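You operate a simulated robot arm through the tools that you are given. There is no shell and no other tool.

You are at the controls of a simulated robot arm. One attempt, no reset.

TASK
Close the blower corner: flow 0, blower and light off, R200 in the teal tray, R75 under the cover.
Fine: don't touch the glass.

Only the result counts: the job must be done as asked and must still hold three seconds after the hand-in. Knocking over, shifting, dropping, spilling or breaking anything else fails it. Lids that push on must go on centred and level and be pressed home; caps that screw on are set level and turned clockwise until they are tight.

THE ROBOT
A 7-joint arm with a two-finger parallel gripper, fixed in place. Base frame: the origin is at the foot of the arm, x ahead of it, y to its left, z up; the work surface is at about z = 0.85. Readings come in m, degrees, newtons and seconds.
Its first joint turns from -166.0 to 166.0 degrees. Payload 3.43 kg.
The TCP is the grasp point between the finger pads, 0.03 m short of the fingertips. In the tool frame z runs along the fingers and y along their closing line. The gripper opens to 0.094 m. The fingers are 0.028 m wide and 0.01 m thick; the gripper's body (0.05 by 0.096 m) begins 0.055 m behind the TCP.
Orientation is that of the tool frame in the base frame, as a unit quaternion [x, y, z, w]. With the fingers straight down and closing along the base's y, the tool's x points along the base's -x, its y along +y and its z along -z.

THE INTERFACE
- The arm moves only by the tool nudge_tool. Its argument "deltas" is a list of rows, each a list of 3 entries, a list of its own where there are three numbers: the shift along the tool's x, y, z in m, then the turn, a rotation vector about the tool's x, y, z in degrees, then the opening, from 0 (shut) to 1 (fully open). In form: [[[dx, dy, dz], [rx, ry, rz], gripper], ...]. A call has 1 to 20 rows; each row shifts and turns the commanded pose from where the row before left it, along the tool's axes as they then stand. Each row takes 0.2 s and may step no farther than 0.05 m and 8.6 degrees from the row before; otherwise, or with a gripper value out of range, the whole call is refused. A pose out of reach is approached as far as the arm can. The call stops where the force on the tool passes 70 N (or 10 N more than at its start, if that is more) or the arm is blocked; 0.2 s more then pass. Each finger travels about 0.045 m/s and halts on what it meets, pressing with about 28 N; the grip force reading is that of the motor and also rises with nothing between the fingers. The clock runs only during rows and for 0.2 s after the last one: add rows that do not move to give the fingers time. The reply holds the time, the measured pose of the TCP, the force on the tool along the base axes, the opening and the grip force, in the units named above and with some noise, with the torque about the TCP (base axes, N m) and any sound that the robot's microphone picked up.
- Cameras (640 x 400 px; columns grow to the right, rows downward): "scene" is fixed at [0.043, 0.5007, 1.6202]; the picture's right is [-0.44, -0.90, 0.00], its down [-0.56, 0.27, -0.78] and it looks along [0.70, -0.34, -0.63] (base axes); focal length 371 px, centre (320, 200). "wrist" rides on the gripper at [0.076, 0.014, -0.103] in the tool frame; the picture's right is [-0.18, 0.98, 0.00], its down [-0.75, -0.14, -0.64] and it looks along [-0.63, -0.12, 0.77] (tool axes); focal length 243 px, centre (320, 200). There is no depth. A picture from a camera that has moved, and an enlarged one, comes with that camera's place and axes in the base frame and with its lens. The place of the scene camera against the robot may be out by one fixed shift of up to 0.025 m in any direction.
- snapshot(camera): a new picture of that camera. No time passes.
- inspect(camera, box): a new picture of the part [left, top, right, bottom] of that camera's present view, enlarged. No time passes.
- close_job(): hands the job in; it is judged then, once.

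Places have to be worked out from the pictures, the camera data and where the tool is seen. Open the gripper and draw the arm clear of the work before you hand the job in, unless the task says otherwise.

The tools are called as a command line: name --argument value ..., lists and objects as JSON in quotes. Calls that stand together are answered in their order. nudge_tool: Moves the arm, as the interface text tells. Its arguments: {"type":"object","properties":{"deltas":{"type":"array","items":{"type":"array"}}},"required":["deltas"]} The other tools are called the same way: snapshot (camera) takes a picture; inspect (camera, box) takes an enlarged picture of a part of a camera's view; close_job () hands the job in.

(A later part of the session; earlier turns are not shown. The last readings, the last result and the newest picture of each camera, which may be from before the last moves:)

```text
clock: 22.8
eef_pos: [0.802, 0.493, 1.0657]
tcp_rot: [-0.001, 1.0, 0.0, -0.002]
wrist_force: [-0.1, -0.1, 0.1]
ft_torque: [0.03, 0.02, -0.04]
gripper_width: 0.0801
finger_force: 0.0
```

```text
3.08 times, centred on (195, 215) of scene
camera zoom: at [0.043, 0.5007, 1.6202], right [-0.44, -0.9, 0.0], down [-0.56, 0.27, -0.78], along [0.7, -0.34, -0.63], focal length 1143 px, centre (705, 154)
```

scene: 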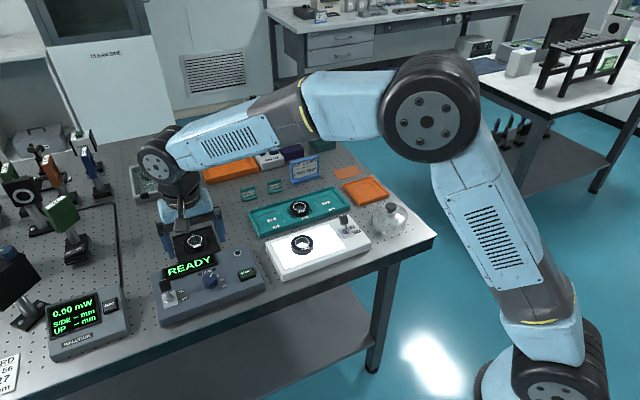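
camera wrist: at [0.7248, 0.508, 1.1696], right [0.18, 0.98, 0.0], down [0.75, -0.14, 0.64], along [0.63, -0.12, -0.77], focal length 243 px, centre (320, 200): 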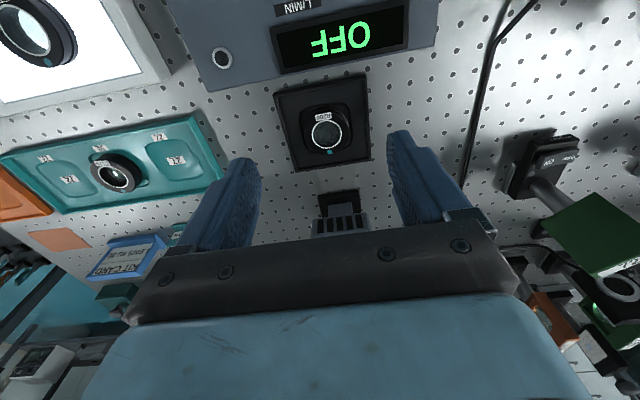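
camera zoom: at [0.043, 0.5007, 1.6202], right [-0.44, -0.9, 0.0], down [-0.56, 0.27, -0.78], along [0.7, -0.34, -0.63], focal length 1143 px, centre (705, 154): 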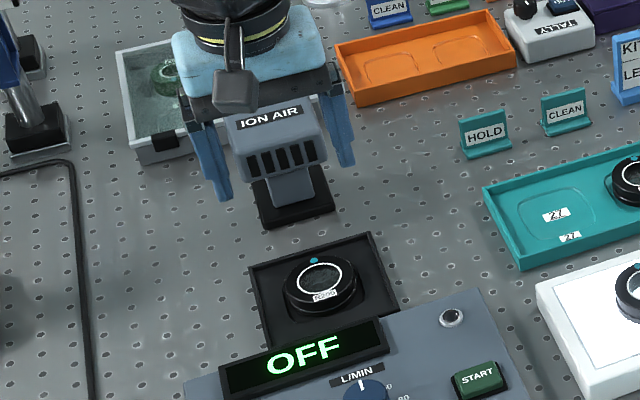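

R200's rim top is at about (0.853, 0.493, 0.886), roughly 56 mm across and right at the edge of reach. I'll narrow the fingers to about 72 mm, go over it, and see how far the arm actually gets.

nudge_tool --deltas '[[[-0.025, 0, 0], [0, 0, 0], 0.77], [[-0.026, 0, 0], [0, 0, 0], 0.77], [[0, 0, 0.03], [0, 0, 0], 0.77], [[0, 0, 0.03], [0, 0, 0], 0.77], [[0, 0, 0.03], [0, 0, 0], 0.77], [[0, 0, 0.02], [0, 0, 0], 0.77], [[0, 0, 0], [0, 0, 0], 0.77]]'

snapshot --camera "wrist"

inspect --camera "wrist" --box '[220, 70, 420, 220]'

inspect --camera "scene" --box '[130, 150, 260, 280]'

```text
clock: 24.4
eef_pos: [0.8512, 0.4933, 0.9558]
tcp_rot: [0.0, 1.0, 0.0, 0.0]
wrist_force: [-0.8, -0.5, 0.9]
ft_torque: [0.0, -0.01, -0.02]
gripper_width: 0.0724
finger_force: 0.0
```

```text
taken
camera wrist: at [0.7748, 0.5076, 1.0594], right [0.18, 0.98, 0.0], down [0.75, -0.14, 0.64], along [0.63, -0.12, -0.77], focal length 243 px, centre (320, 200)
```

wrist: 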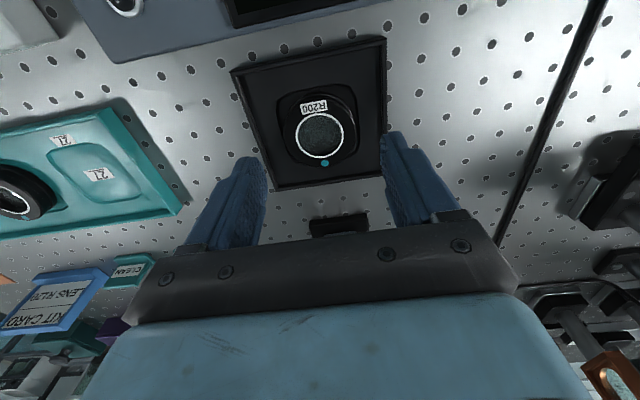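

```text
2.67 times, centred on (320, 145) of wrist
camera zoom: at [0.7748, 0.5076, 1.0594], right [0.18, 0.98, 0.0], down [0.75, -0.14, 0.64], along [0.63, -0.12, -0.77], focal length 647 px, centre (320, 347)
```

zoom: 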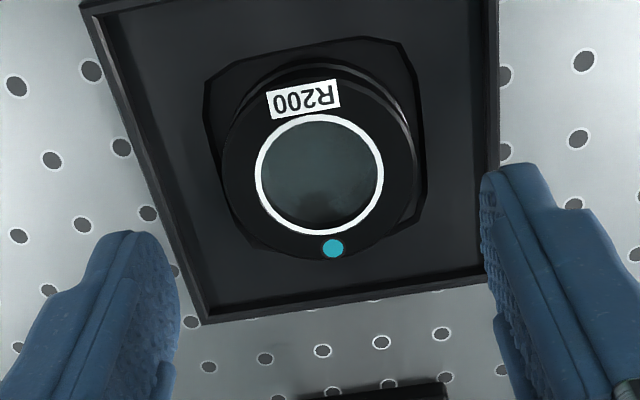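

```text
3.08 times, centred on (195, 215) of scene
camera zoom: at [0.043, 0.5007, 1.6202], right [-0.44, -0.9, 0.0], down [-0.56, 0.27, -0.78], along [0.7, -0.34, -0.63], focal length 1143 px, centre (705, 154)
```

zoom: 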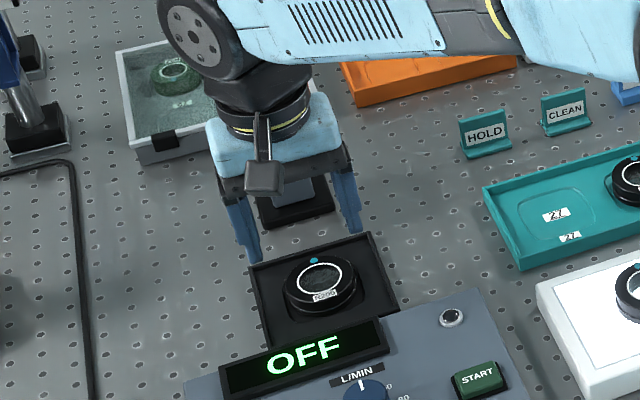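

The arm reaches it. The refined centre is (0.853, 0.493) with the top at 0.886. I'll straddle the barrel with the tips at about 0.869, then close gently on the rim.

nudge_tool --deltas '[[[-0.002, -0.0005, 0.02], [0, 0, 0], 0.77], [[0, 0, 0.02], [0, 0, 0], 0.77], [[0, 0, 0.01], [0, 0, 0], 0.77], [[0, 0, 0.007], [0, 0, 0], 0.77], [[0, 0, 0], [0, 0, 0], 0.77]]'

inspect --camera "wrist" --box '[220, 90, 420, 240]'

inspect --camera "scene" --box '[150, 190, 250, 280]'

```text
clock: 25.6
eef_pos: [0.8533, 0.4903, 0.8978]
tcp_rot: [0.0, 1.0, 0.0, -0.001]
wrist_force: [-0.2, 0.3, -0.4]
ft_torque: [0.03, 0.01, -0.01]
gripper_width: 0.0726
finger_force: 0.0
```

```text
2.67 times, centred on (320, 165) of wrist
camera zoom: at [0.7772, 0.5069, 1.001], right [0.18, 0.98, 0.0], down [0.75, -0.14, 0.64], along [0.63, -0.12, -0.77], focal length 647 px, centre (320, 293)
```

zoom: 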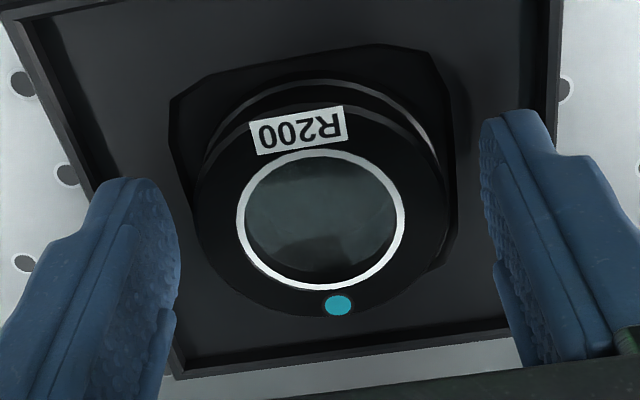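

```text
4.44 times, centred on (200, 235) of scene
camera zoom: at [0.043, 0.5007, 1.6202], right [-0.44, -0.9, 0.0], down [-0.56, 0.27, -0.78], along [0.7, -0.34, -0.63], focal length 1651 px, centre (853, 44)
```

zoom: 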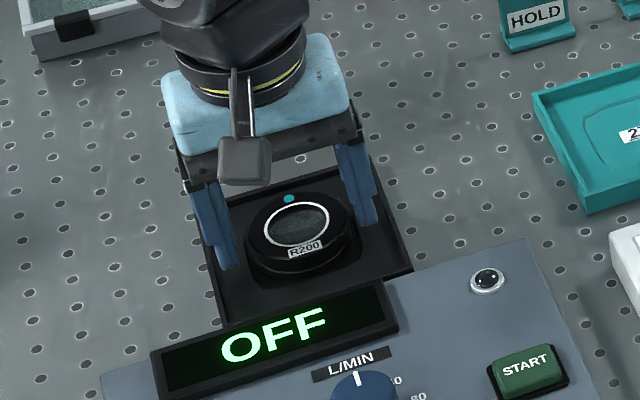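

Both fingers straddle the barrel clear of the glass. Closing now.

nudge_tool --deltas '[[[0, 0.001, 0], [0, 0, 0], 0.45], [[0, 0, 0], [0, 0, 0], 0.45], [[0, 0, 0], [0, 0, 0], 0.45], [[0, 0, 0], [0, 0, 0], 0.45]]'

inspect --camera "wrist" --box '[220, 90, 420, 240]'

```text
clock: 26.6
eef_pos: [0.8546, 0.4935, 0.8992]
tcp_rot: [0.0, 1.0, -0.001, 0.0]
wrist_force: [0.2, 1.0, -0.1]
ft_torque: [-0.01, 0.02, -0.06]
gripper_width: 0.0586
finger_force: 27.7
```

```text
2.67 times, centred on (320, 165) of wrist
camera zoom: at [0.7774, 0.5084, 1.0017], right [0.18, 0.98, 0.0], down [0.75, -0.14, 0.64], along [0.63, -0.12, -0.77], focal length 647 px, centre (320, 293)
```

zoom: 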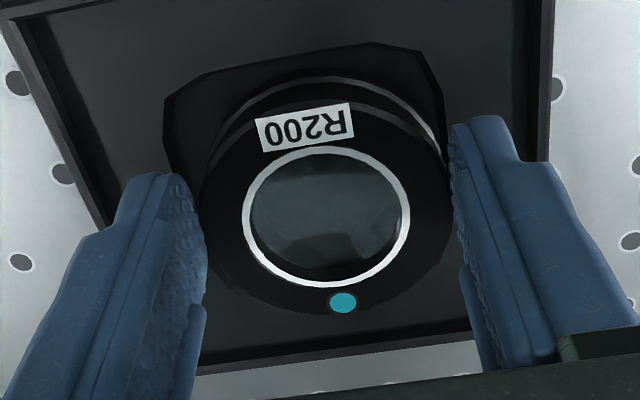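

R200 is held on its barrel at 58.6 mm, with the pads off the glass. I'll lift straight up about 0.13 m and check it.

nudge_tool --deltas '[[[0, 0, -0.01], [0, 0, 0], 0.45], [[0, 0, -0.02], [0, 0, 0], 0.45], [[0, 0, -0.03], [0, 0, 0], 0.45], [[0, 0, -0.035], [0, 0, 0], 0.45], [[0, 0, -0.035], [0, 0, 0], 0.45], [[0, -0.03, 0], [0, 0, 0], 0.45], [[0, -0.03, 0], [0, 0, 0], 0.45], [[0, -0.03, 0], [0, 0, 0], 0.45], [[0, -0.03, 0], [0, 0, 0], 0.45], [[0, -0.03, 0], [0, 0, 0], 0.45], [[0, -0.03, 0], [0, 0, 0], 0.45], [[0, -0.03, 0], [0, 0, 0], 0.45], [[0.02, -0.018, 0], [0, 0, 0], 0.45], [[0, 0, 0], [0, 0, 0], 0.45]]'

snapshot --camera "wrist"

snapshot --camera "scene"

inspect --camera "wrist" --box '[220, 30, 440, 190]'

```text
clock: 29.6
eef_pos: [0.833, 0.2642, 1.0311]
tcp_rot: [-0.001, 1.0, 0.0, 0.0]
wrist_force: [-0.6, 0.3, -1.0]
ft_torque: [0.0, 0.01, 0.0]
gripper_width: 0.0588
finger_force: 28.1
```

```text
taken
camera wrist: at [0.757, 0.2794, 1.1331], right [0.18, 0.98, 0.0], down [0.75, -0.14, 0.64], along [0.63, -0.12, -0.77], focal length 243 px, centre (320, 200)
```

wrist: 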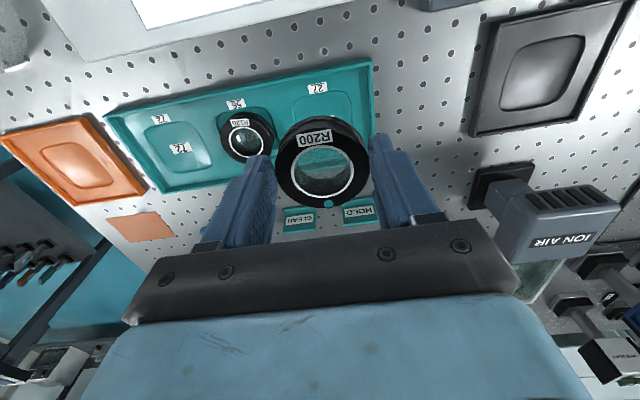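

```text
taken
```

scene: 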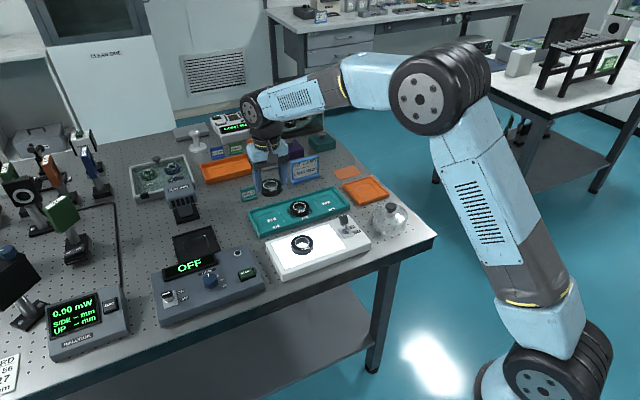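

```text
2.50 times, centred on (330, 110) of wrist
camera zoom: at [0.757, 0.2794, 1.1331], right [0.18, 0.98, 0.0], down [0.75, -0.14, 0.64], along [0.63, -0.12, -0.77], focal length 606 px, centre (295, 425)
```

zoom: 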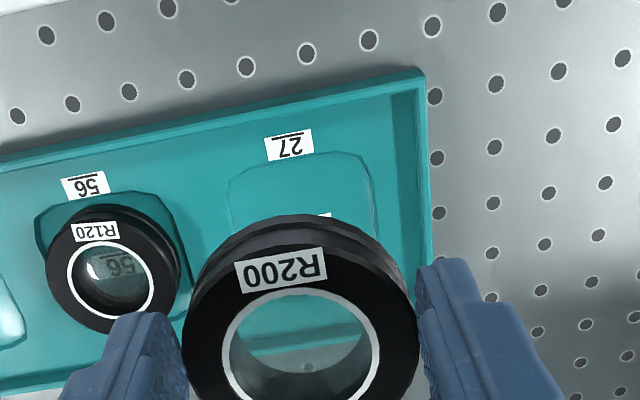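

R200 hangs level in the grip. Slot 27 of the teal tray is free and centred near (0.8645, 0.265). I'll check where the lens sits in the grip before lowering it.

inspect --camera "wrist" --box '[240, 100, 400, 220]'

inspect --camera "scene" --box '[220, 120, 340, 240]'

```text
3.33 times, centred on (320, 160) of wrist
camera zoom: at [0.757, 0.2794, 1.1331], right [0.18, 0.98, 0.0], down [0.75, -0.14, 0.64], along [0.63, -0.12, -0.77], focal length 809 px, centre (320, 333)
```

zoom: 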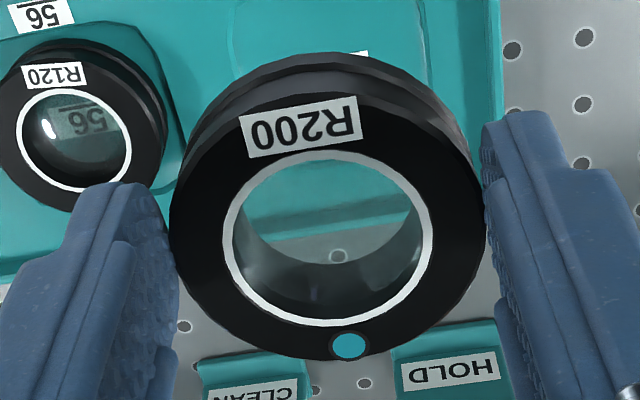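

```text
3.33 times, centred on (280, 180) of scene
camera zoom: at [0.043, 0.5007, 1.6202], right [-0.44, -0.9, 0.0], down [-0.56, 0.27, -0.78], along [0.7, -0.34, -0.63], focal length 1238 px, centre (453, 267)
```

zoom: 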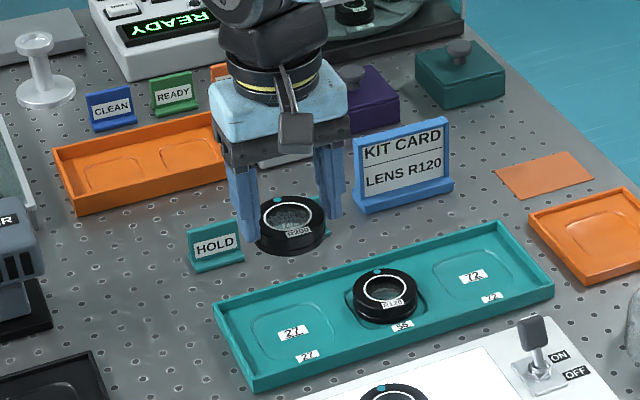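

The lens sits about 2 mm toward the base from the TCP. I'll shift 33.5 mm in +x to centre it on slot 27 and lower to a few millimetres above the seat.

nudge_tool --deltas '[[[-0.0335, 0, 0], [0, 0, 0], 0.45], [[0, 0, 0.03], [0, 0, 0], 0.45], [[0, 0, 0.03], [0, 0, 0], 0.45], [[0, 0, 0.03], [0, 0, 0], 0.45], [[0, 0, 0.02], [0, 0, 0], 0.45], [[0, 0, 0.01], [0, 0, 0], 0.45], [[0, 0, 0], [0, 0, 0], 0.45]]'

snapshot --camera "wrist"

inspect --camera "wrist" --box '[220, 60, 420, 210]'

inspect --camera "scene" --box '[230, 160, 350, 250]'

```text
clock: 31.2
eef_pos: [0.8686, 0.2674, 0.909]
tcp_rot: [0.0, 1.0, 0.0, -0.001]
wrist_force: [0.2, 0.5, -1.1]
ft_torque: [0.01, 0.03, 0.02]
gripper_width: 0.0589
finger_force: 27.8
```

```text
taken
camera wrist: at [0.7914, 0.2823, 1.012], right [0.18, 0.98, 0.0], down [0.75, -0.14, 0.64], along [0.63, -0.12, -0.77], focal length 243 px, centre (320, 200)
```

wrist: 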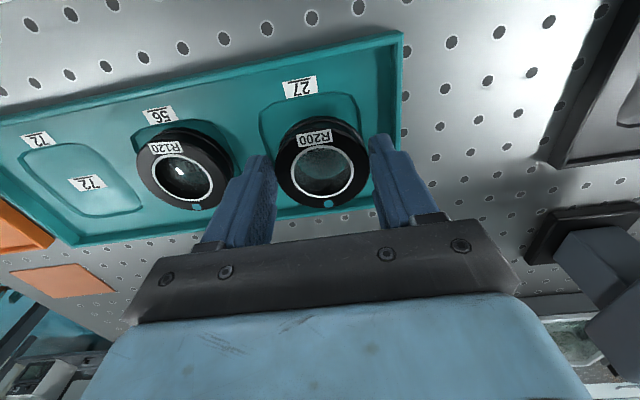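

```text
2.67 times, centred on (320, 135) of wrist
camera zoom: at [0.7914, 0.2823, 1.012], right [0.18, 0.98, 0.0], down [0.75, -0.14, 0.64], along [0.63, -0.12, -0.77], focal length 647 px, centre (320, 373)
```

zoom: 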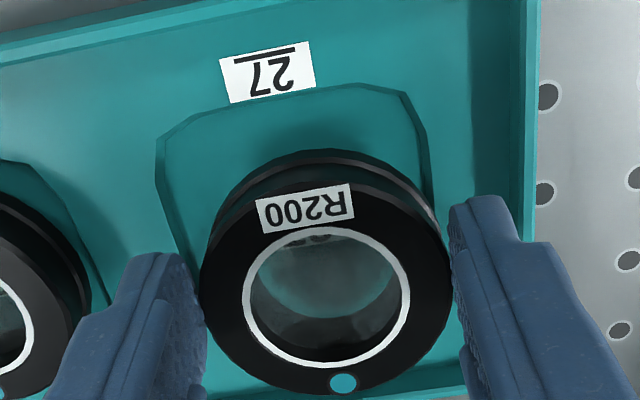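

```text
4.44 times, centred on (290, 205) of scene
camera zoom: at [0.043, 0.5007, 1.6202], right [-0.44, -0.9, 0.0], down [-0.56, 0.27, -0.78], along [0.7, -0.34, -0.63], focal length 1651 px, centre (453, 178)
```

zoom: 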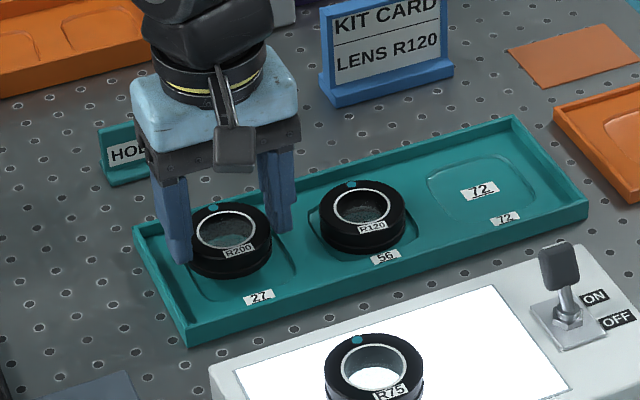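

In this view the lens is about 4 mm too far in +y compared with the slot outline (slot centre y≈0.2655, lens 0.2698). I'll correct that and look again before seating it.

nudge_tool --deltas '[[[0.001, -0.004, 0], [0, 0, 0], 0.45], [[0, 0, 0], [0, 0, 0], 0.45]]'

inspect --camera "wrist" --box '[220, 60, 420, 210]'

inspect --camera "scene" --box '[240, 180, 320, 240]'

```text
clock: 31.8
eef_pos: [0.866, 0.2623, 0.9088]
tcp_rot: [0.0, 1.0, -0.001, 0.0]
wrist_force: [-0.2, 0.6, -0.9]
ft_torque: [-0.02, -0.01, 0.02]
gripper_width: 0.0589
finger_force: 27.8
```

```text
2.67 times, centred on (320, 135) of wrist
camera zoom: at [0.79, 0.278, 1.0124], right [0.18, 0.98, 0.0], down [0.75, -0.14, 0.64], along [0.63, -0.12, -0.77], focal length 647 px, centre (320, 373)
```

zoom: 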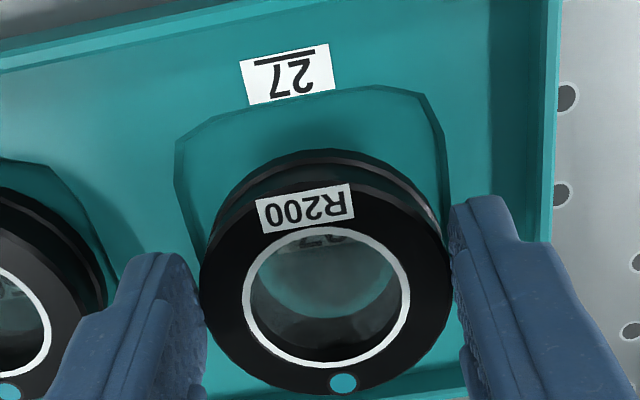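

```text
6.67 times, centred on (280, 210) of scene
camera zoom: at [0.043, 0.5007, 1.6202], right [-0.44, -0.9, 0.0], down [-0.56, 0.27, -0.78], along [0.7, -0.34, -0.63], focal length 2476 px, centre (587, 133)
```

zoom: 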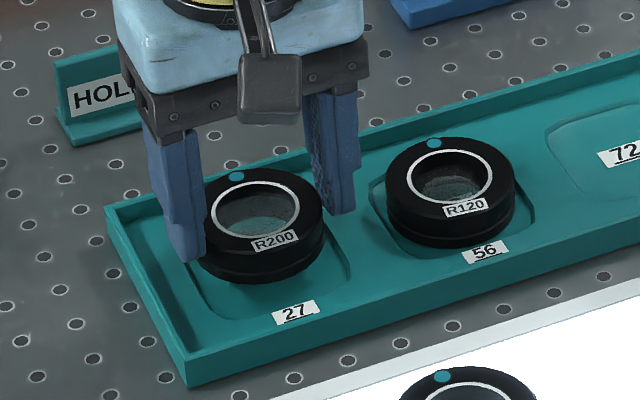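

The lens is now centred on slot 27 to within about 1 mm. I'll lower it in small steps and watch the force for contact.

nudge_tool --deltas '[[[0, 0, 0.005], [0, 0, 0], 0.45], [[0, 0, 0.003], [0, 0, 0], 0.45], [[0, 0, 0], [0, 0, 0], 0.45]]'

inspect --camera "scene" --box '[240, 180, 320, 240]'

```text
clock: 32.6
eef_pos: [0.8661, 0.2619, 0.9017]
tcp_rot: [0.0, 1.0, 0.0, 0.0]
wrist_force: [0.7, -0.5, 7.7]
ft_torque: [-0.08, -0.36, -0.05]
gripper_width: 0.0587
finger_force: 27.6
```

```text
6.67 times, centred on (280, 210) of scene
camera zoom: at [0.043, 0.5007, 1.6202], right [-0.44, -0.9, 0.0], down [-0.56, 0.27, -0.78], along [0.7, -0.34, -0.63], focal length 2476 px, centre (587, 133)
```

zoom: 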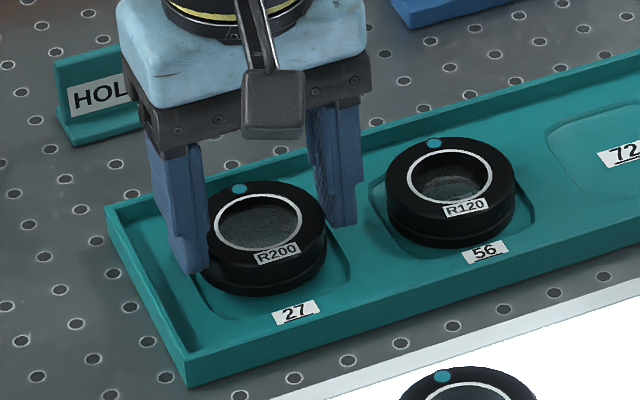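

There is 8 N of contact with a torque pointing to the far (+x) edge, so the lens may be riding on the far rim of the recess. I'll look from the wrist before doing anything else.

inspect --camera "wrist" --box '[220, 60, 420, 210]'

inspect --camera "wrist" --box '[0, 60, 260, 250]'

inspect --camera "scene" --box '[255, 195, 315, 240]'

```text
2.67 times, centred on (320, 135) of wrist
camera zoom: at [0.7895, 0.2775, 1.0048], right [0.18, 0.98, 0.0], down [0.75, -0.14, 0.64], along [0.63, -0.12, -0.77], focal length 647 px, centre (320, 373)
```

zoom: 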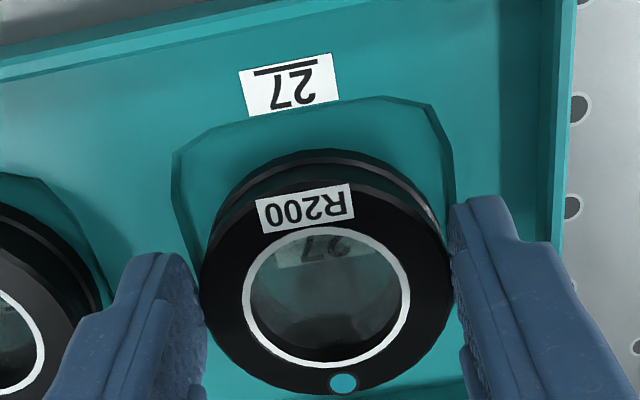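

```text
2.11 times, centred on (130, 155) of wrist
camera zoom: at [0.7895, 0.2775, 1.0048], right [0.18, 0.98, 0.0], down [0.75, -0.14, 0.64], along [0.63, -0.12, -0.77], focal length 511 px, centre (720, 295)
```

zoom: 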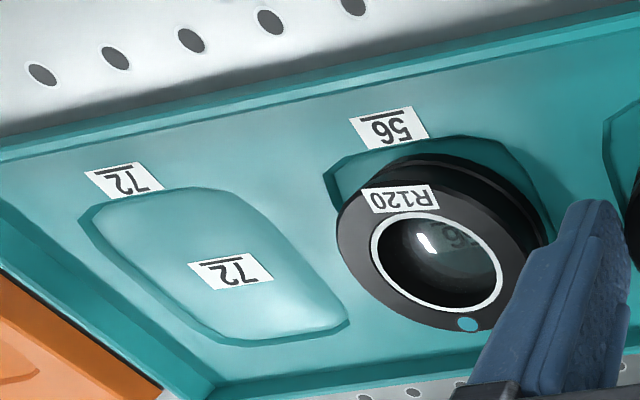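

```text
8.89 times, centred on (285, 218) of scene
camera zoom: at [0.043, 0.5007, 1.6202], right [-0.44, -0.9, 0.0], down [-0.56, 0.27, -0.78], along [0.7, -0.34, -0.63], focal length 3301 px, centre (631, 44)
```

zoom: 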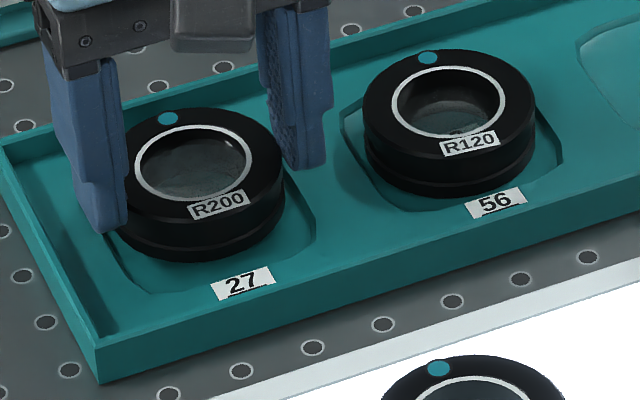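

Slot 72, which is fully visible, shows the recess is only about 61 mm long in x. That puts slot 27's centre at x≈0.8625, and the lens is about 2 mm too far out. I'll raise it 4 mm, shift 2.3 mm toward the base and lower it again.

nudge_tool --deltas '[[[0, 0, -0.004], [0, 0, 0], 0.45], [[0.0023, 0, 0], [0, 0, 0], 0.45], [[0, 0, 0.003], [0, 0, 0], 0.45], [[0, 0, 0.002], [0, 0, 0], 0.45], [[0, 0, 0], [0, 0, 0], 0.45]]'

inspect --camera "wrist" --box '[220, 60, 420, 210]'

inspect --camera "scene" --box '[255, 195, 315, 240]'

```text
clock: 33.8
eef_pos: [0.8636, 0.2602, 0.8989]
tcp_rot: [0.0, 1.0, 0.001, -0.001]
wrist_force: [-0.3, 0.0, -0.2]
ft_torque: [-0.01, 0.02, -0.01]
gripper_width: 0.0587
finger_force: 28.0
```

```text
2.67 times, centred on (320, 135) of wrist
camera zoom: at [0.7876, 0.2758, 1.0023], right [0.18, 0.98, 0.0], down [0.75, -0.14, 0.64], along [0.63, -0.12, -0.77], focal length 647 px, centre (320, 373)
```

zoom: 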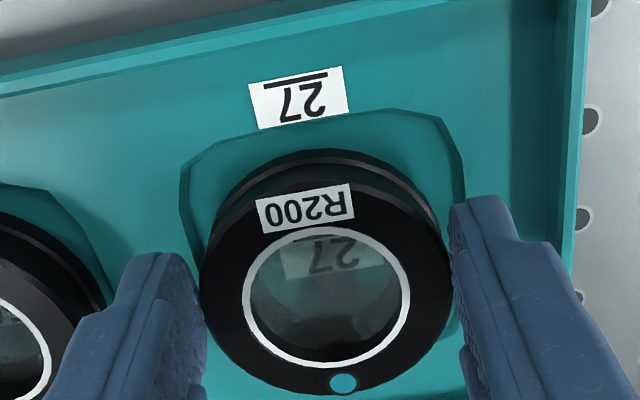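

```text
8.89 times, centred on (285, 218) of scene
camera zoom: at [0.043, 0.5007, 1.6202], right [-0.44, -0.9, 0.0], down [-0.56, 0.27, -0.78], along [0.7, -0.34, -0.63], focal length 3301 px, centre (631, 44)
```

zoom: 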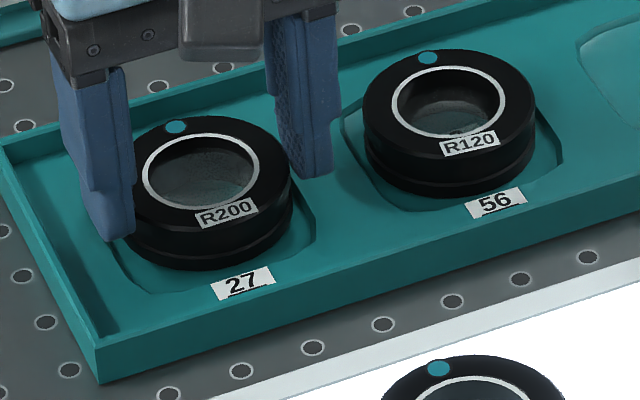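

There's no contact yet, and the TCP is at 0.899. I'll trim 1 mm in +y and continue down in small steps until it touches.

nudge_tool --deltas '[[[0, 0.0012, 0.001], [0, 0, 0], 0.45], [[0, 0, 0.001], [0, 0, 0], 0.45], [[0, 0, 0], [0, 0, 0], 0.45]]'

```text
clock: 34.6
eef_pos: [0.8647, 0.2621, 0.8976]
tcp_rot: [0.0, 1.0, 0.001, 0.0]
wrist_force: [-0.8, 0.7, 5.9]
ft_torque: [0.07, 0.05, 0.04]
gripper_width: 0.0589
finger_force: 28.0
```

The contact is flat: about 6 N with almost no torque, at the height where the lens sat in its old tray. I'll open only to about 65 mm because of the tray wall, then check.

nudge_tool --deltas '[[[0, 0, 0], [0, 0, 0], 0.69], [[0, 0, 0], [0, 0, 0], 0.69], [[0, 0, 0], [0, 0, 0], 0.69]]'

inspect --camera "wrist" --box '[220, 60, 420, 210]'

inspect --camera "scene" --box '[255, 195, 315, 240]'

```text
clock: 35.4
eef_pos: [0.8662, 0.2619, 0.8977]
tcp_rot: [0.0, 1.0, -0.001, 0.001]
wrist_force: [-0.2, 0.2, -0.4]
ft_torque: [-0.02, 0.04, 0.02]
gripper_width: 0.0649
finger_force: 0.0
```

```text
2.67 times, centred on (320, 135) of wrist
camera zoom: at [0.7877, 0.2774, 1.0009], right [0.18, 0.98, 0.0], down [0.75, -0.14, 0.64], along [0.63, -0.12, -0.77], focal length 647 px, centre (320, 373)
```

zoom: 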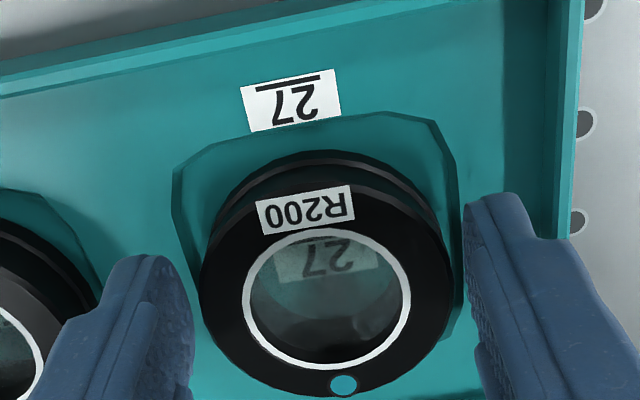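

```text
8.89 times, centred on (285, 218) of scene
camera zoom: at [0.043, 0.5007, 1.6202], right [-0.44, -0.9, 0.0], down [-0.56, 0.27, -0.78], along [0.7, -0.34, -0.63], focal length 3301 px, centre (631, 44)
```

zoom: 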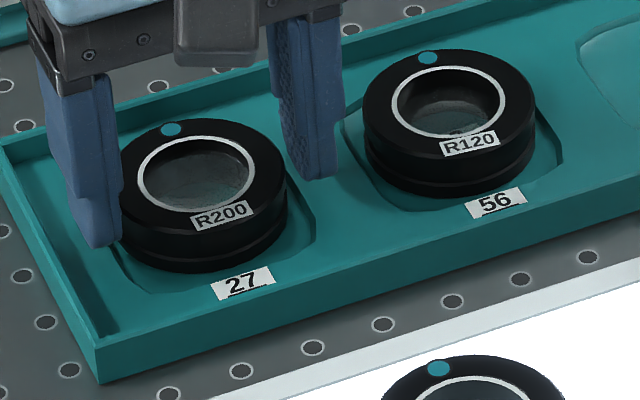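

R200 is seated in slot 27. I'll lift straight up, close the fingers and head for the light-table switch for a closer look.

nudge_tool --deltas '[[[0, 0, -0.015], [0, 0, 0], 0.69], [[0, 0, -0.03], [0, 0, 0], 0.69], [[0, 0, -0.04], [0, 0, 0], 0.69], [[0, 0, -0.035], [0, 0, 0], 0.3], [[0.02, -0.035, 0], [0, 0, 0], 0], [[0.03, -0.035, 0], [0, 0, 0], 0], [[0.03, -0.035, 0], [0, 0, 0], 0], [[0.03, -0.035, 0], [0, 0, 0], 0], [[0, -0.018, 0], [0, 0, 0], 0], [[0, 0, 0], [0, 0, 0], 0]]'

snapshot --camera "wrist"

snapshot --camera "scene"

inspect --camera "scene" --box '[230, 170, 430, 290]'

```text
clock: 37.6
eef_pos: [0.7552, 0.1033, 1.0162]
tcp_rot: [-0.001, 1.0, 0.0, 0.0]
wrist_force: [-0.2, -0.4, 0.3]
ft_torque: [0.01, 0.01, 0.01]
gripper_width: 0.0001
finger_force: 28.1
```

```text
taken
camera wrist: at [0.6786, 0.1186, 1.119], right [0.18, 0.98, 0.0], down [0.75, -0.14, 0.64], along [0.63, -0.12, -0.77], focal length 243 px, centre (320, 200)
```

wrist: 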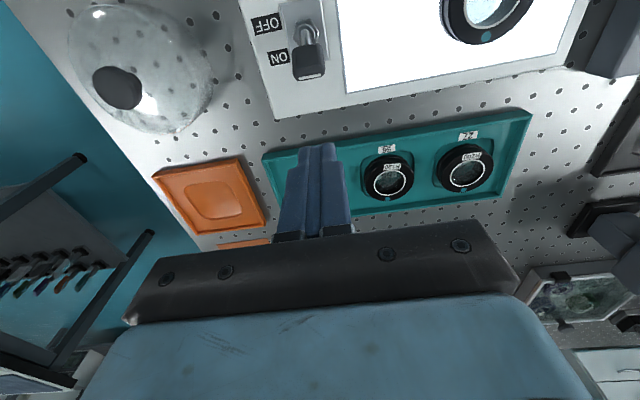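

```text
taken
```

scene: 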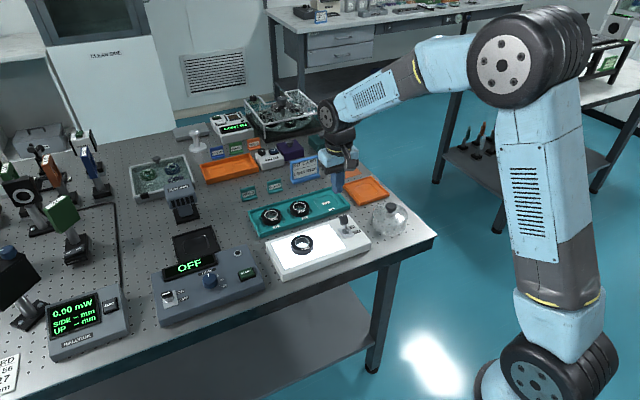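

```text
3.20 times, centred on (330, 230) of scene
camera zoom: at [0.043, 0.5007, 1.6202], right [-0.44, -0.9, 0.0], down [-0.56, 0.27, -0.78], along [0.7, -0.34, -0.63], focal length 1188 px, centre (288, 104)
```

zoom: 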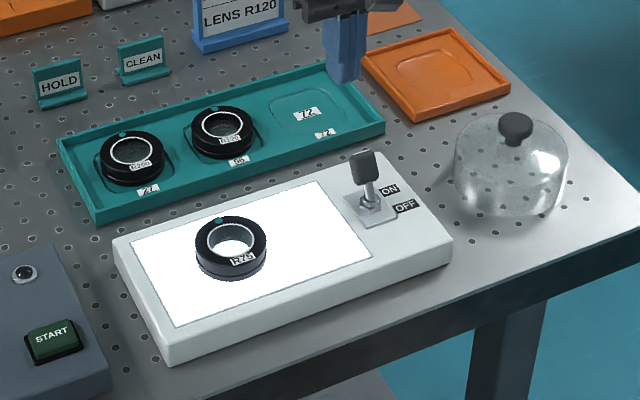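

The light switch paddle is at about (0.714, 0.102, 0.92), leaning toward +x (ON). I'll repeat the same push, going down just beyond it and sweeping toward −x.

nudge_tool --deltas '[[[-0.004, -0.001, 0], [0, 0, 0], 0], [[0, 0, 0.03], [0, 0, 0], 0], [[0, 0, 0.03], [0, 0, 0], 0], [[0, 0, 0.01], [0, 0, 0], 0], [[0, 0, 0], [0, 0, 0], 0]]'

nudge_tool --deltas '[[[0.01, 0, 0], [0, 0, 0], 0], [[0.008, 0, 0], [0, 0, 0], 0], [[0.008, 0, 0], [0, 0, 0], 0], [[0.008, 0, 0], [0, 0, 0], 0], [[0.008, 0, 0], [0, 0, 0], 0], [[0.005, 0, 0], [0, 0, 0], 0], [[0, 0, 0], [0, 0, 0], 0]]'

snapshot --camera "wrist"

inspect --camera "scene" --box '[230, 170, 430, 290]'

```text
clock: 38.8
eef_pos: [0.7584, 0.1031, 0.9473]
tcp_rot: [0.001, 1.0, 0.0, 0.0]
wrist_force: [0.2, -0.9, 0.9]
ft_torque: [0.01, -0.02, 0.01]
gripper_width: 0.0
finger_force: 27.9
```

```text
clock: 40.4
eef_pos: [0.7109, 0.1034, 0.9471]
tcp_rot: [0.0, 1.0, 0.0, 0.0]
wrist_force: [-0.2, -0.3, 0.2]
ft_torque: [0.0, -0.03, -0.03]
gripper_width: 0.0
finger_force: 27.7
```

```text
taken
camera wrist: at [0.6344, 0.1184, 1.0508], right [0.18, 0.98, 0.0], down [0.75, -0.14, 0.64], along [0.63, -0.12, -0.77], focal length 243 px, centre (320, 200)
```

wrist: 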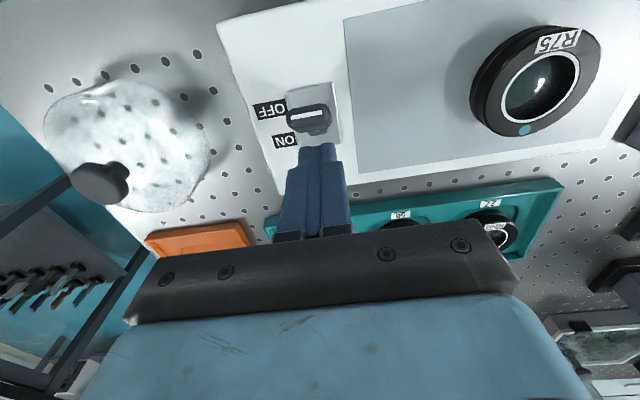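

```text
3.20 times, centred on (330, 230) of scene
camera zoom: at [0.043, 0.5007, 1.6202], right [-0.44, -0.9, 0.0], down [-0.56, 0.27, -0.78], along [0.7, -0.34, -0.63], focal length 1188 px, centre (288, 104)
```

zoom: 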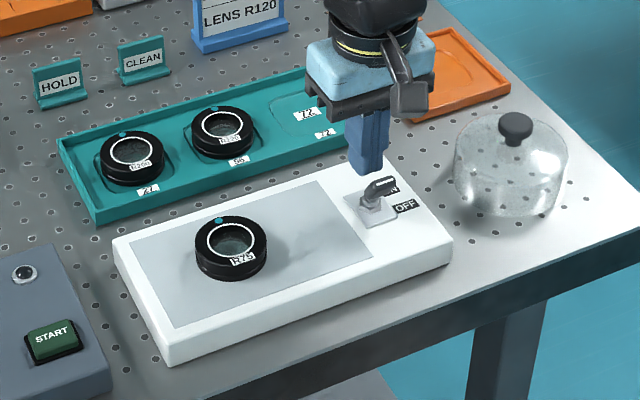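

The light table has gone dark, so both switches are OFF. The dark cover knob triangulates to about (0.704, −0.051, 0.914). I'll lift, open part way and move over the cover for a closer look.

nudge_tool --deltas '[[[0, 0, -0.04], [0, 0, 0], 0], [[0, 0, -0.04], [0, 0, 0], 0.3], [[0, -0.04, 0], [0, 0, 0], 0.6], [[0, -0.04, 0], [0, 0, 0], 0.6], [[0, -0.04, 0], [0, 0, 0], 0.6], [[0.01, -0.033, 0], [0, 0, 0], 0.6], [[0, 0, 0], [0, 0, 0], 0.6]]'

snapshot --camera "wrist"

inspect --camera "wrist" --box '[220, 30, 420, 180]'

inspect --camera "scene" --box '[350, 180, 430, 250]'

```text
clock: 42.0
eef_pos: [0.7002, -0.0498, 1.0288]
tcp_rot: [-0.002, 1.0, 0.0, 0.0]
wrist_force: [-0.1, -0.4, -0.3]
ft_torque: [0.01, -0.01, -0.02]
gripper_width: 0.0564
finger_force: 0.1
```

```text
taken
camera wrist: at [0.6233, -0.0345, 1.1312], right [0.18, 0.98, 0.0], down [0.75, -0.14, 0.64], along [0.63, -0.12, -0.77], focal length 243 px, centre (320, 200)
```

wrist: 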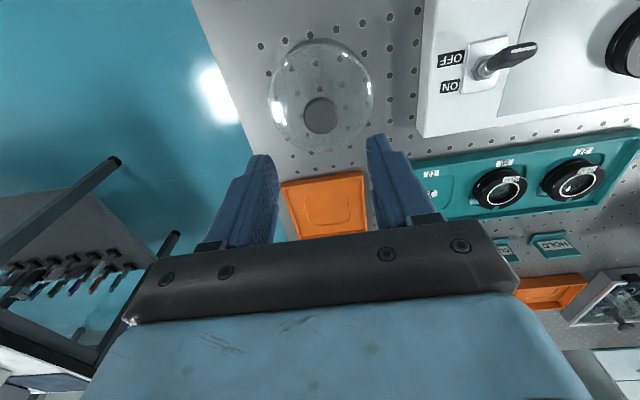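

```text
2.67 times, centred on (320, 105) of wrist
camera zoom: at [0.6233, -0.0345, 1.1312], right [0.18, 0.98, 0.0], down [0.75, -0.14, 0.64], along [0.63, -0.12, -0.77], focal length 647 px, centre (320, 453)
```

zoom: 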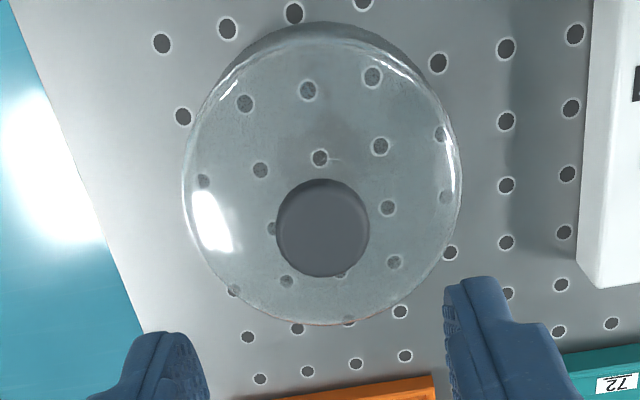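

```text
5.71 times, centred on (390, 215) of scene
camera zoom: at [0.043, 0.5007, 1.6202], right [-0.44, -0.9, 0.0], down [-0.56, 0.27, -0.78], along [0.7, -0.34, -0.63], focal length 2122 px, centre (-80, 114)
```

zoom: 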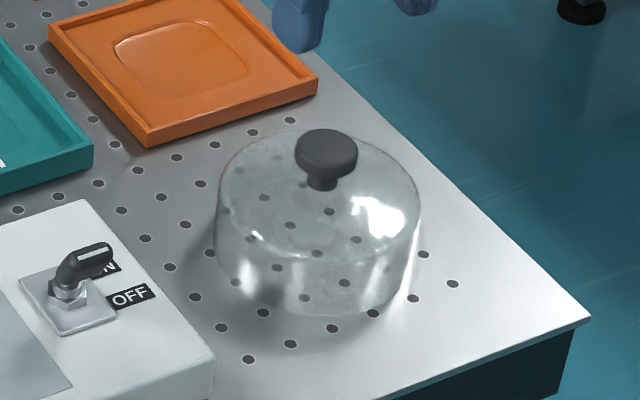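

The cover's knob is a disc about 30 mm across, with its top at (0.699, −0.048, 0.926). I'll come down over it with the tips staying above the glass dome and check partway.

nudge_tool --deltas '[[[0.001, 0.0015, 0.03], [0, 0, 0], 0.6], [[0, 0, 0.03], [0, 0, 0], 0.6], [[0, 0, 0.012], [0, 0, 0], 0.6], [[0, 0, 0], [0, 0, 0], 0.6]]'

inspect --camera "wrist" --box '[220, 70, 420, 220]'

inspect --camera "scene" --box '[350, 180, 430, 250]'

```text
clock: 43.0
eef_pos: [0.6996, -0.0467, 0.9563]
tcp_rot: [0.0, 1.0, -0.001, 0.0]
wrist_force: [0.7, 0.6, -0.5]
ft_torque: [0.0, 0.05, -0.03]
gripper_width: 0.0565
finger_force: 0.0
```

```text
2.67 times, centred on (320, 145) of wrist
camera zoom: at [0.6241, -0.032, 1.0583], right [0.18, 0.98, 0.0], down [0.75, -0.14, 0.64], along [0.63, -0.12, -0.77], focal length 647 px, centre (320, 347)
```

zoom: 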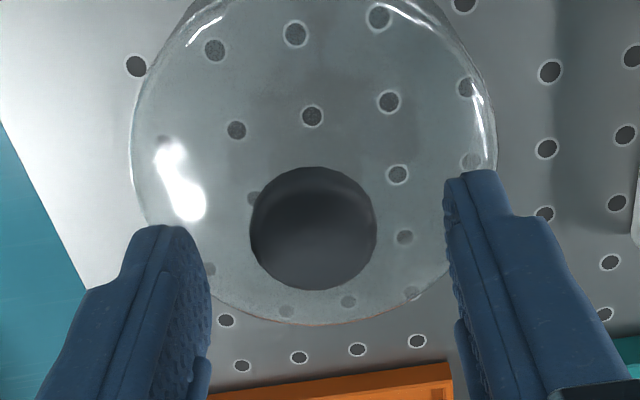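

```text
5.71 times, centred on (390, 215) of scene
camera zoom: at [0.043, 0.5007, 1.6202], right [-0.44, -0.9, 0.0], down [-0.56, 0.27, -0.78], along [0.7, -0.34, -0.63], focal length 2122 px, centre (-80, 114)
```

zoom: 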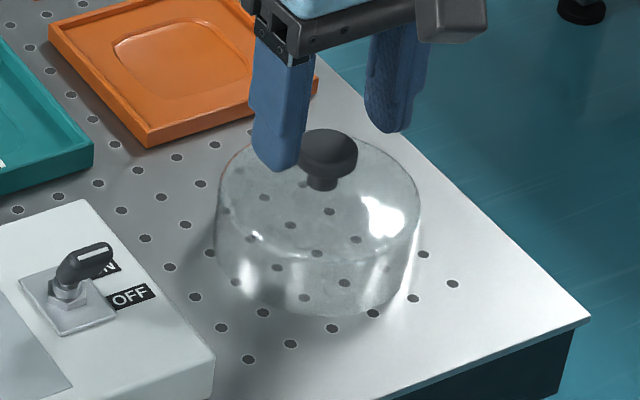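

The tips straddle the knob and the dome top is about 0.905. I'll trim −1.6 mm in y, lower the tips to 0.910 and close on the knob only.

nudge_tool --deltas '[[[0, -0.0016, 0.008], [0, 0, 0], 0.6], [[0, 0, 0.008], [0, 0, 0], 0.6], [[0, 0, 0], [0, 0, 0], 0.6], [[0, 0, 0], [0, 0, 0], 0.2], [[0, 0, 0], [0, 0, 0], 0.2], [[0, 0, 0], [0, 0, 0], 0.2], [[0, 0, 0], [0, 0, 0], 0.2]]'

inspect --camera "wrist" --box '[220, 70, 420, 220]'

inspect --camera "scene" --box '[350, 180, 430, 250]'

```text
clock: 44.6
eef_pos: [0.7, -0.0498, 0.9395]
tcp_rot: [0.0, 1.0, 0.001, 0.0]
wrist_force: [-0.3, 0.0, -0.6]
ft_torque: [0.01, -0.01, 0.01]
gripper_width: 0.0303
finger_force: 28.4
```

```text
2.67 times, centred on (320, 145) of wrist
camera zoom: at [0.6236, -0.0339, 1.0427], right [0.18, 0.98, 0.0], down [0.75, -0.14, 0.64], along [0.63, -0.12, -0.77], focal length 647 px, centre (320, 347)
```

zoom: 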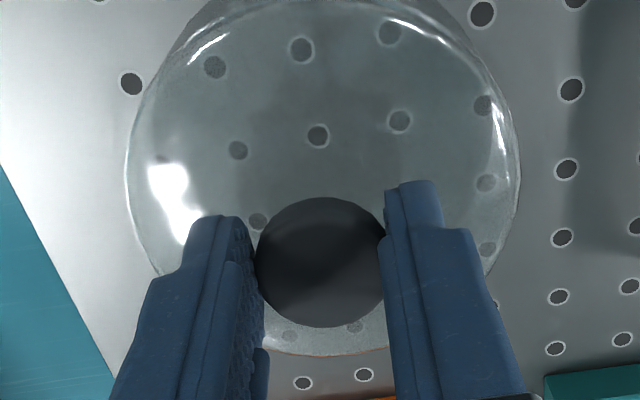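

```text
5.71 times, centred on (390, 215) of scene
camera zoom: at [0.043, 0.5007, 1.6202], right [-0.44, -0.9, 0.0], down [-0.56, 0.27, -0.78], along [0.7, -0.34, -0.63], focal length 2122 px, centre (-80, 114)
```

zoom: 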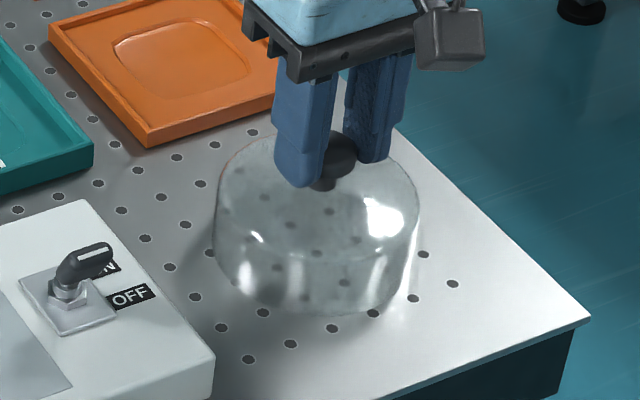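

The knob is held at 30.3 mm with the pads clear of the glass dome. I'll lift the cover straight up and check that it hangs level, then move part of the way toward R75.

nudge_tool --deltas '[[[0, 0, -0.005], [0, 0, 0], 0.2], [[0, 0, -0.015], [0, 0, 0], 0.2], [[0, 0, -0.025], [0, 0, 0], 0.2], [[0, 0, -0.03], [0, 0, 0], 0.2], [[0, 0, -0.035], [0, 0, 0], 0.2], [[0, 0, -0.035], [0, 0, 0], 0.2], [[0, 0.025, 0], [0, 0, 0], 0.2], [[0, 0.03, 0], [0, 0, 0], 0.2], [[0, 0.03, 0], [0, 0, 0], 0.2], [[0, 0.025, 0], [0, 0, 0], 0.2], [[0, 0, 0], [0, 0, 0], 0.2]]'

snapshot --camera "wrist"

snapshot --camera "scene"

inspect --camera "wrist" --box '[400, 0, 620, 160]'

inspect --camera "scene" --box '[250, 130, 430, 290]'

```text
clock: 47.0
eef_pos: [0.6983, 0.0581, 1.0838]
tcp_rot: [0.0, 1.0, 0.0, 0.0]
wrist_force: [0.5, -0.4, -2.0]
ft_torque: [0.04, 0.01, 0.03]
gripper_width: 0.0302
finger_force: 27.8
```

```text
taken
camera wrist: at [0.6226, 0.0739, 1.1877], right [0.18, 0.98, 0.0], down [0.75, -0.14, 0.64], along [0.63, -0.12, -0.77], focal length 243 px, centre (320, 200)
```

wrist: 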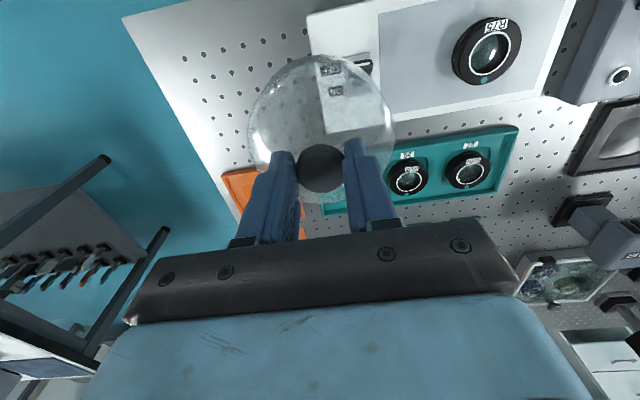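

```text
taken
```

scene: 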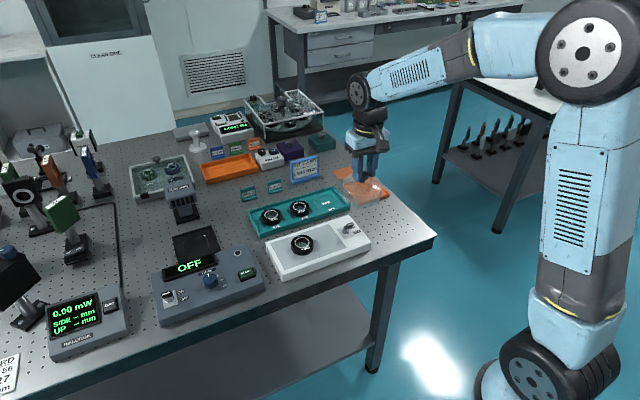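

```text
2.50 times, centred on (510, 80) of wrist
camera zoom: at [0.6226, 0.0739, 1.1877], right [0.18, 0.98, 0.0], down [0.75, -0.14, 0.64], along [0.63, -0.12, -0.77], focal length 606 px, centre (-155, 500)
```

zoom: 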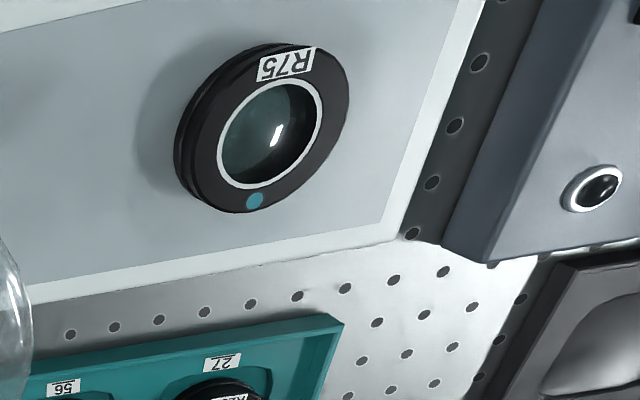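

```text
2.50 times, centred on (340, 210) of scene
camera zoom: at [0.043, 0.5007, 1.6202], right [-0.44, -0.9, 0.0], down [-0.56, 0.27, -0.78], along [0.7, -0.34, -0.63], focal length 928 px, centre (270, 175)
```

zoom: 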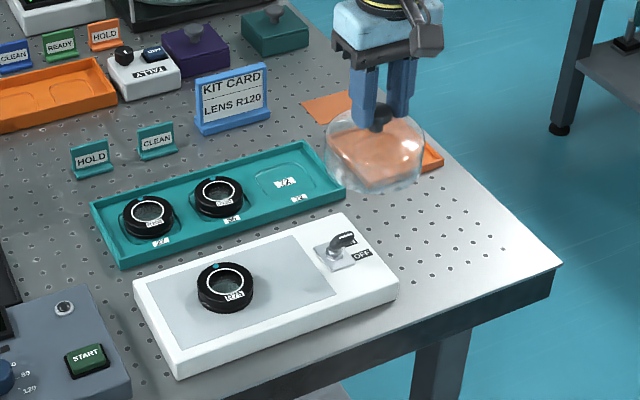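

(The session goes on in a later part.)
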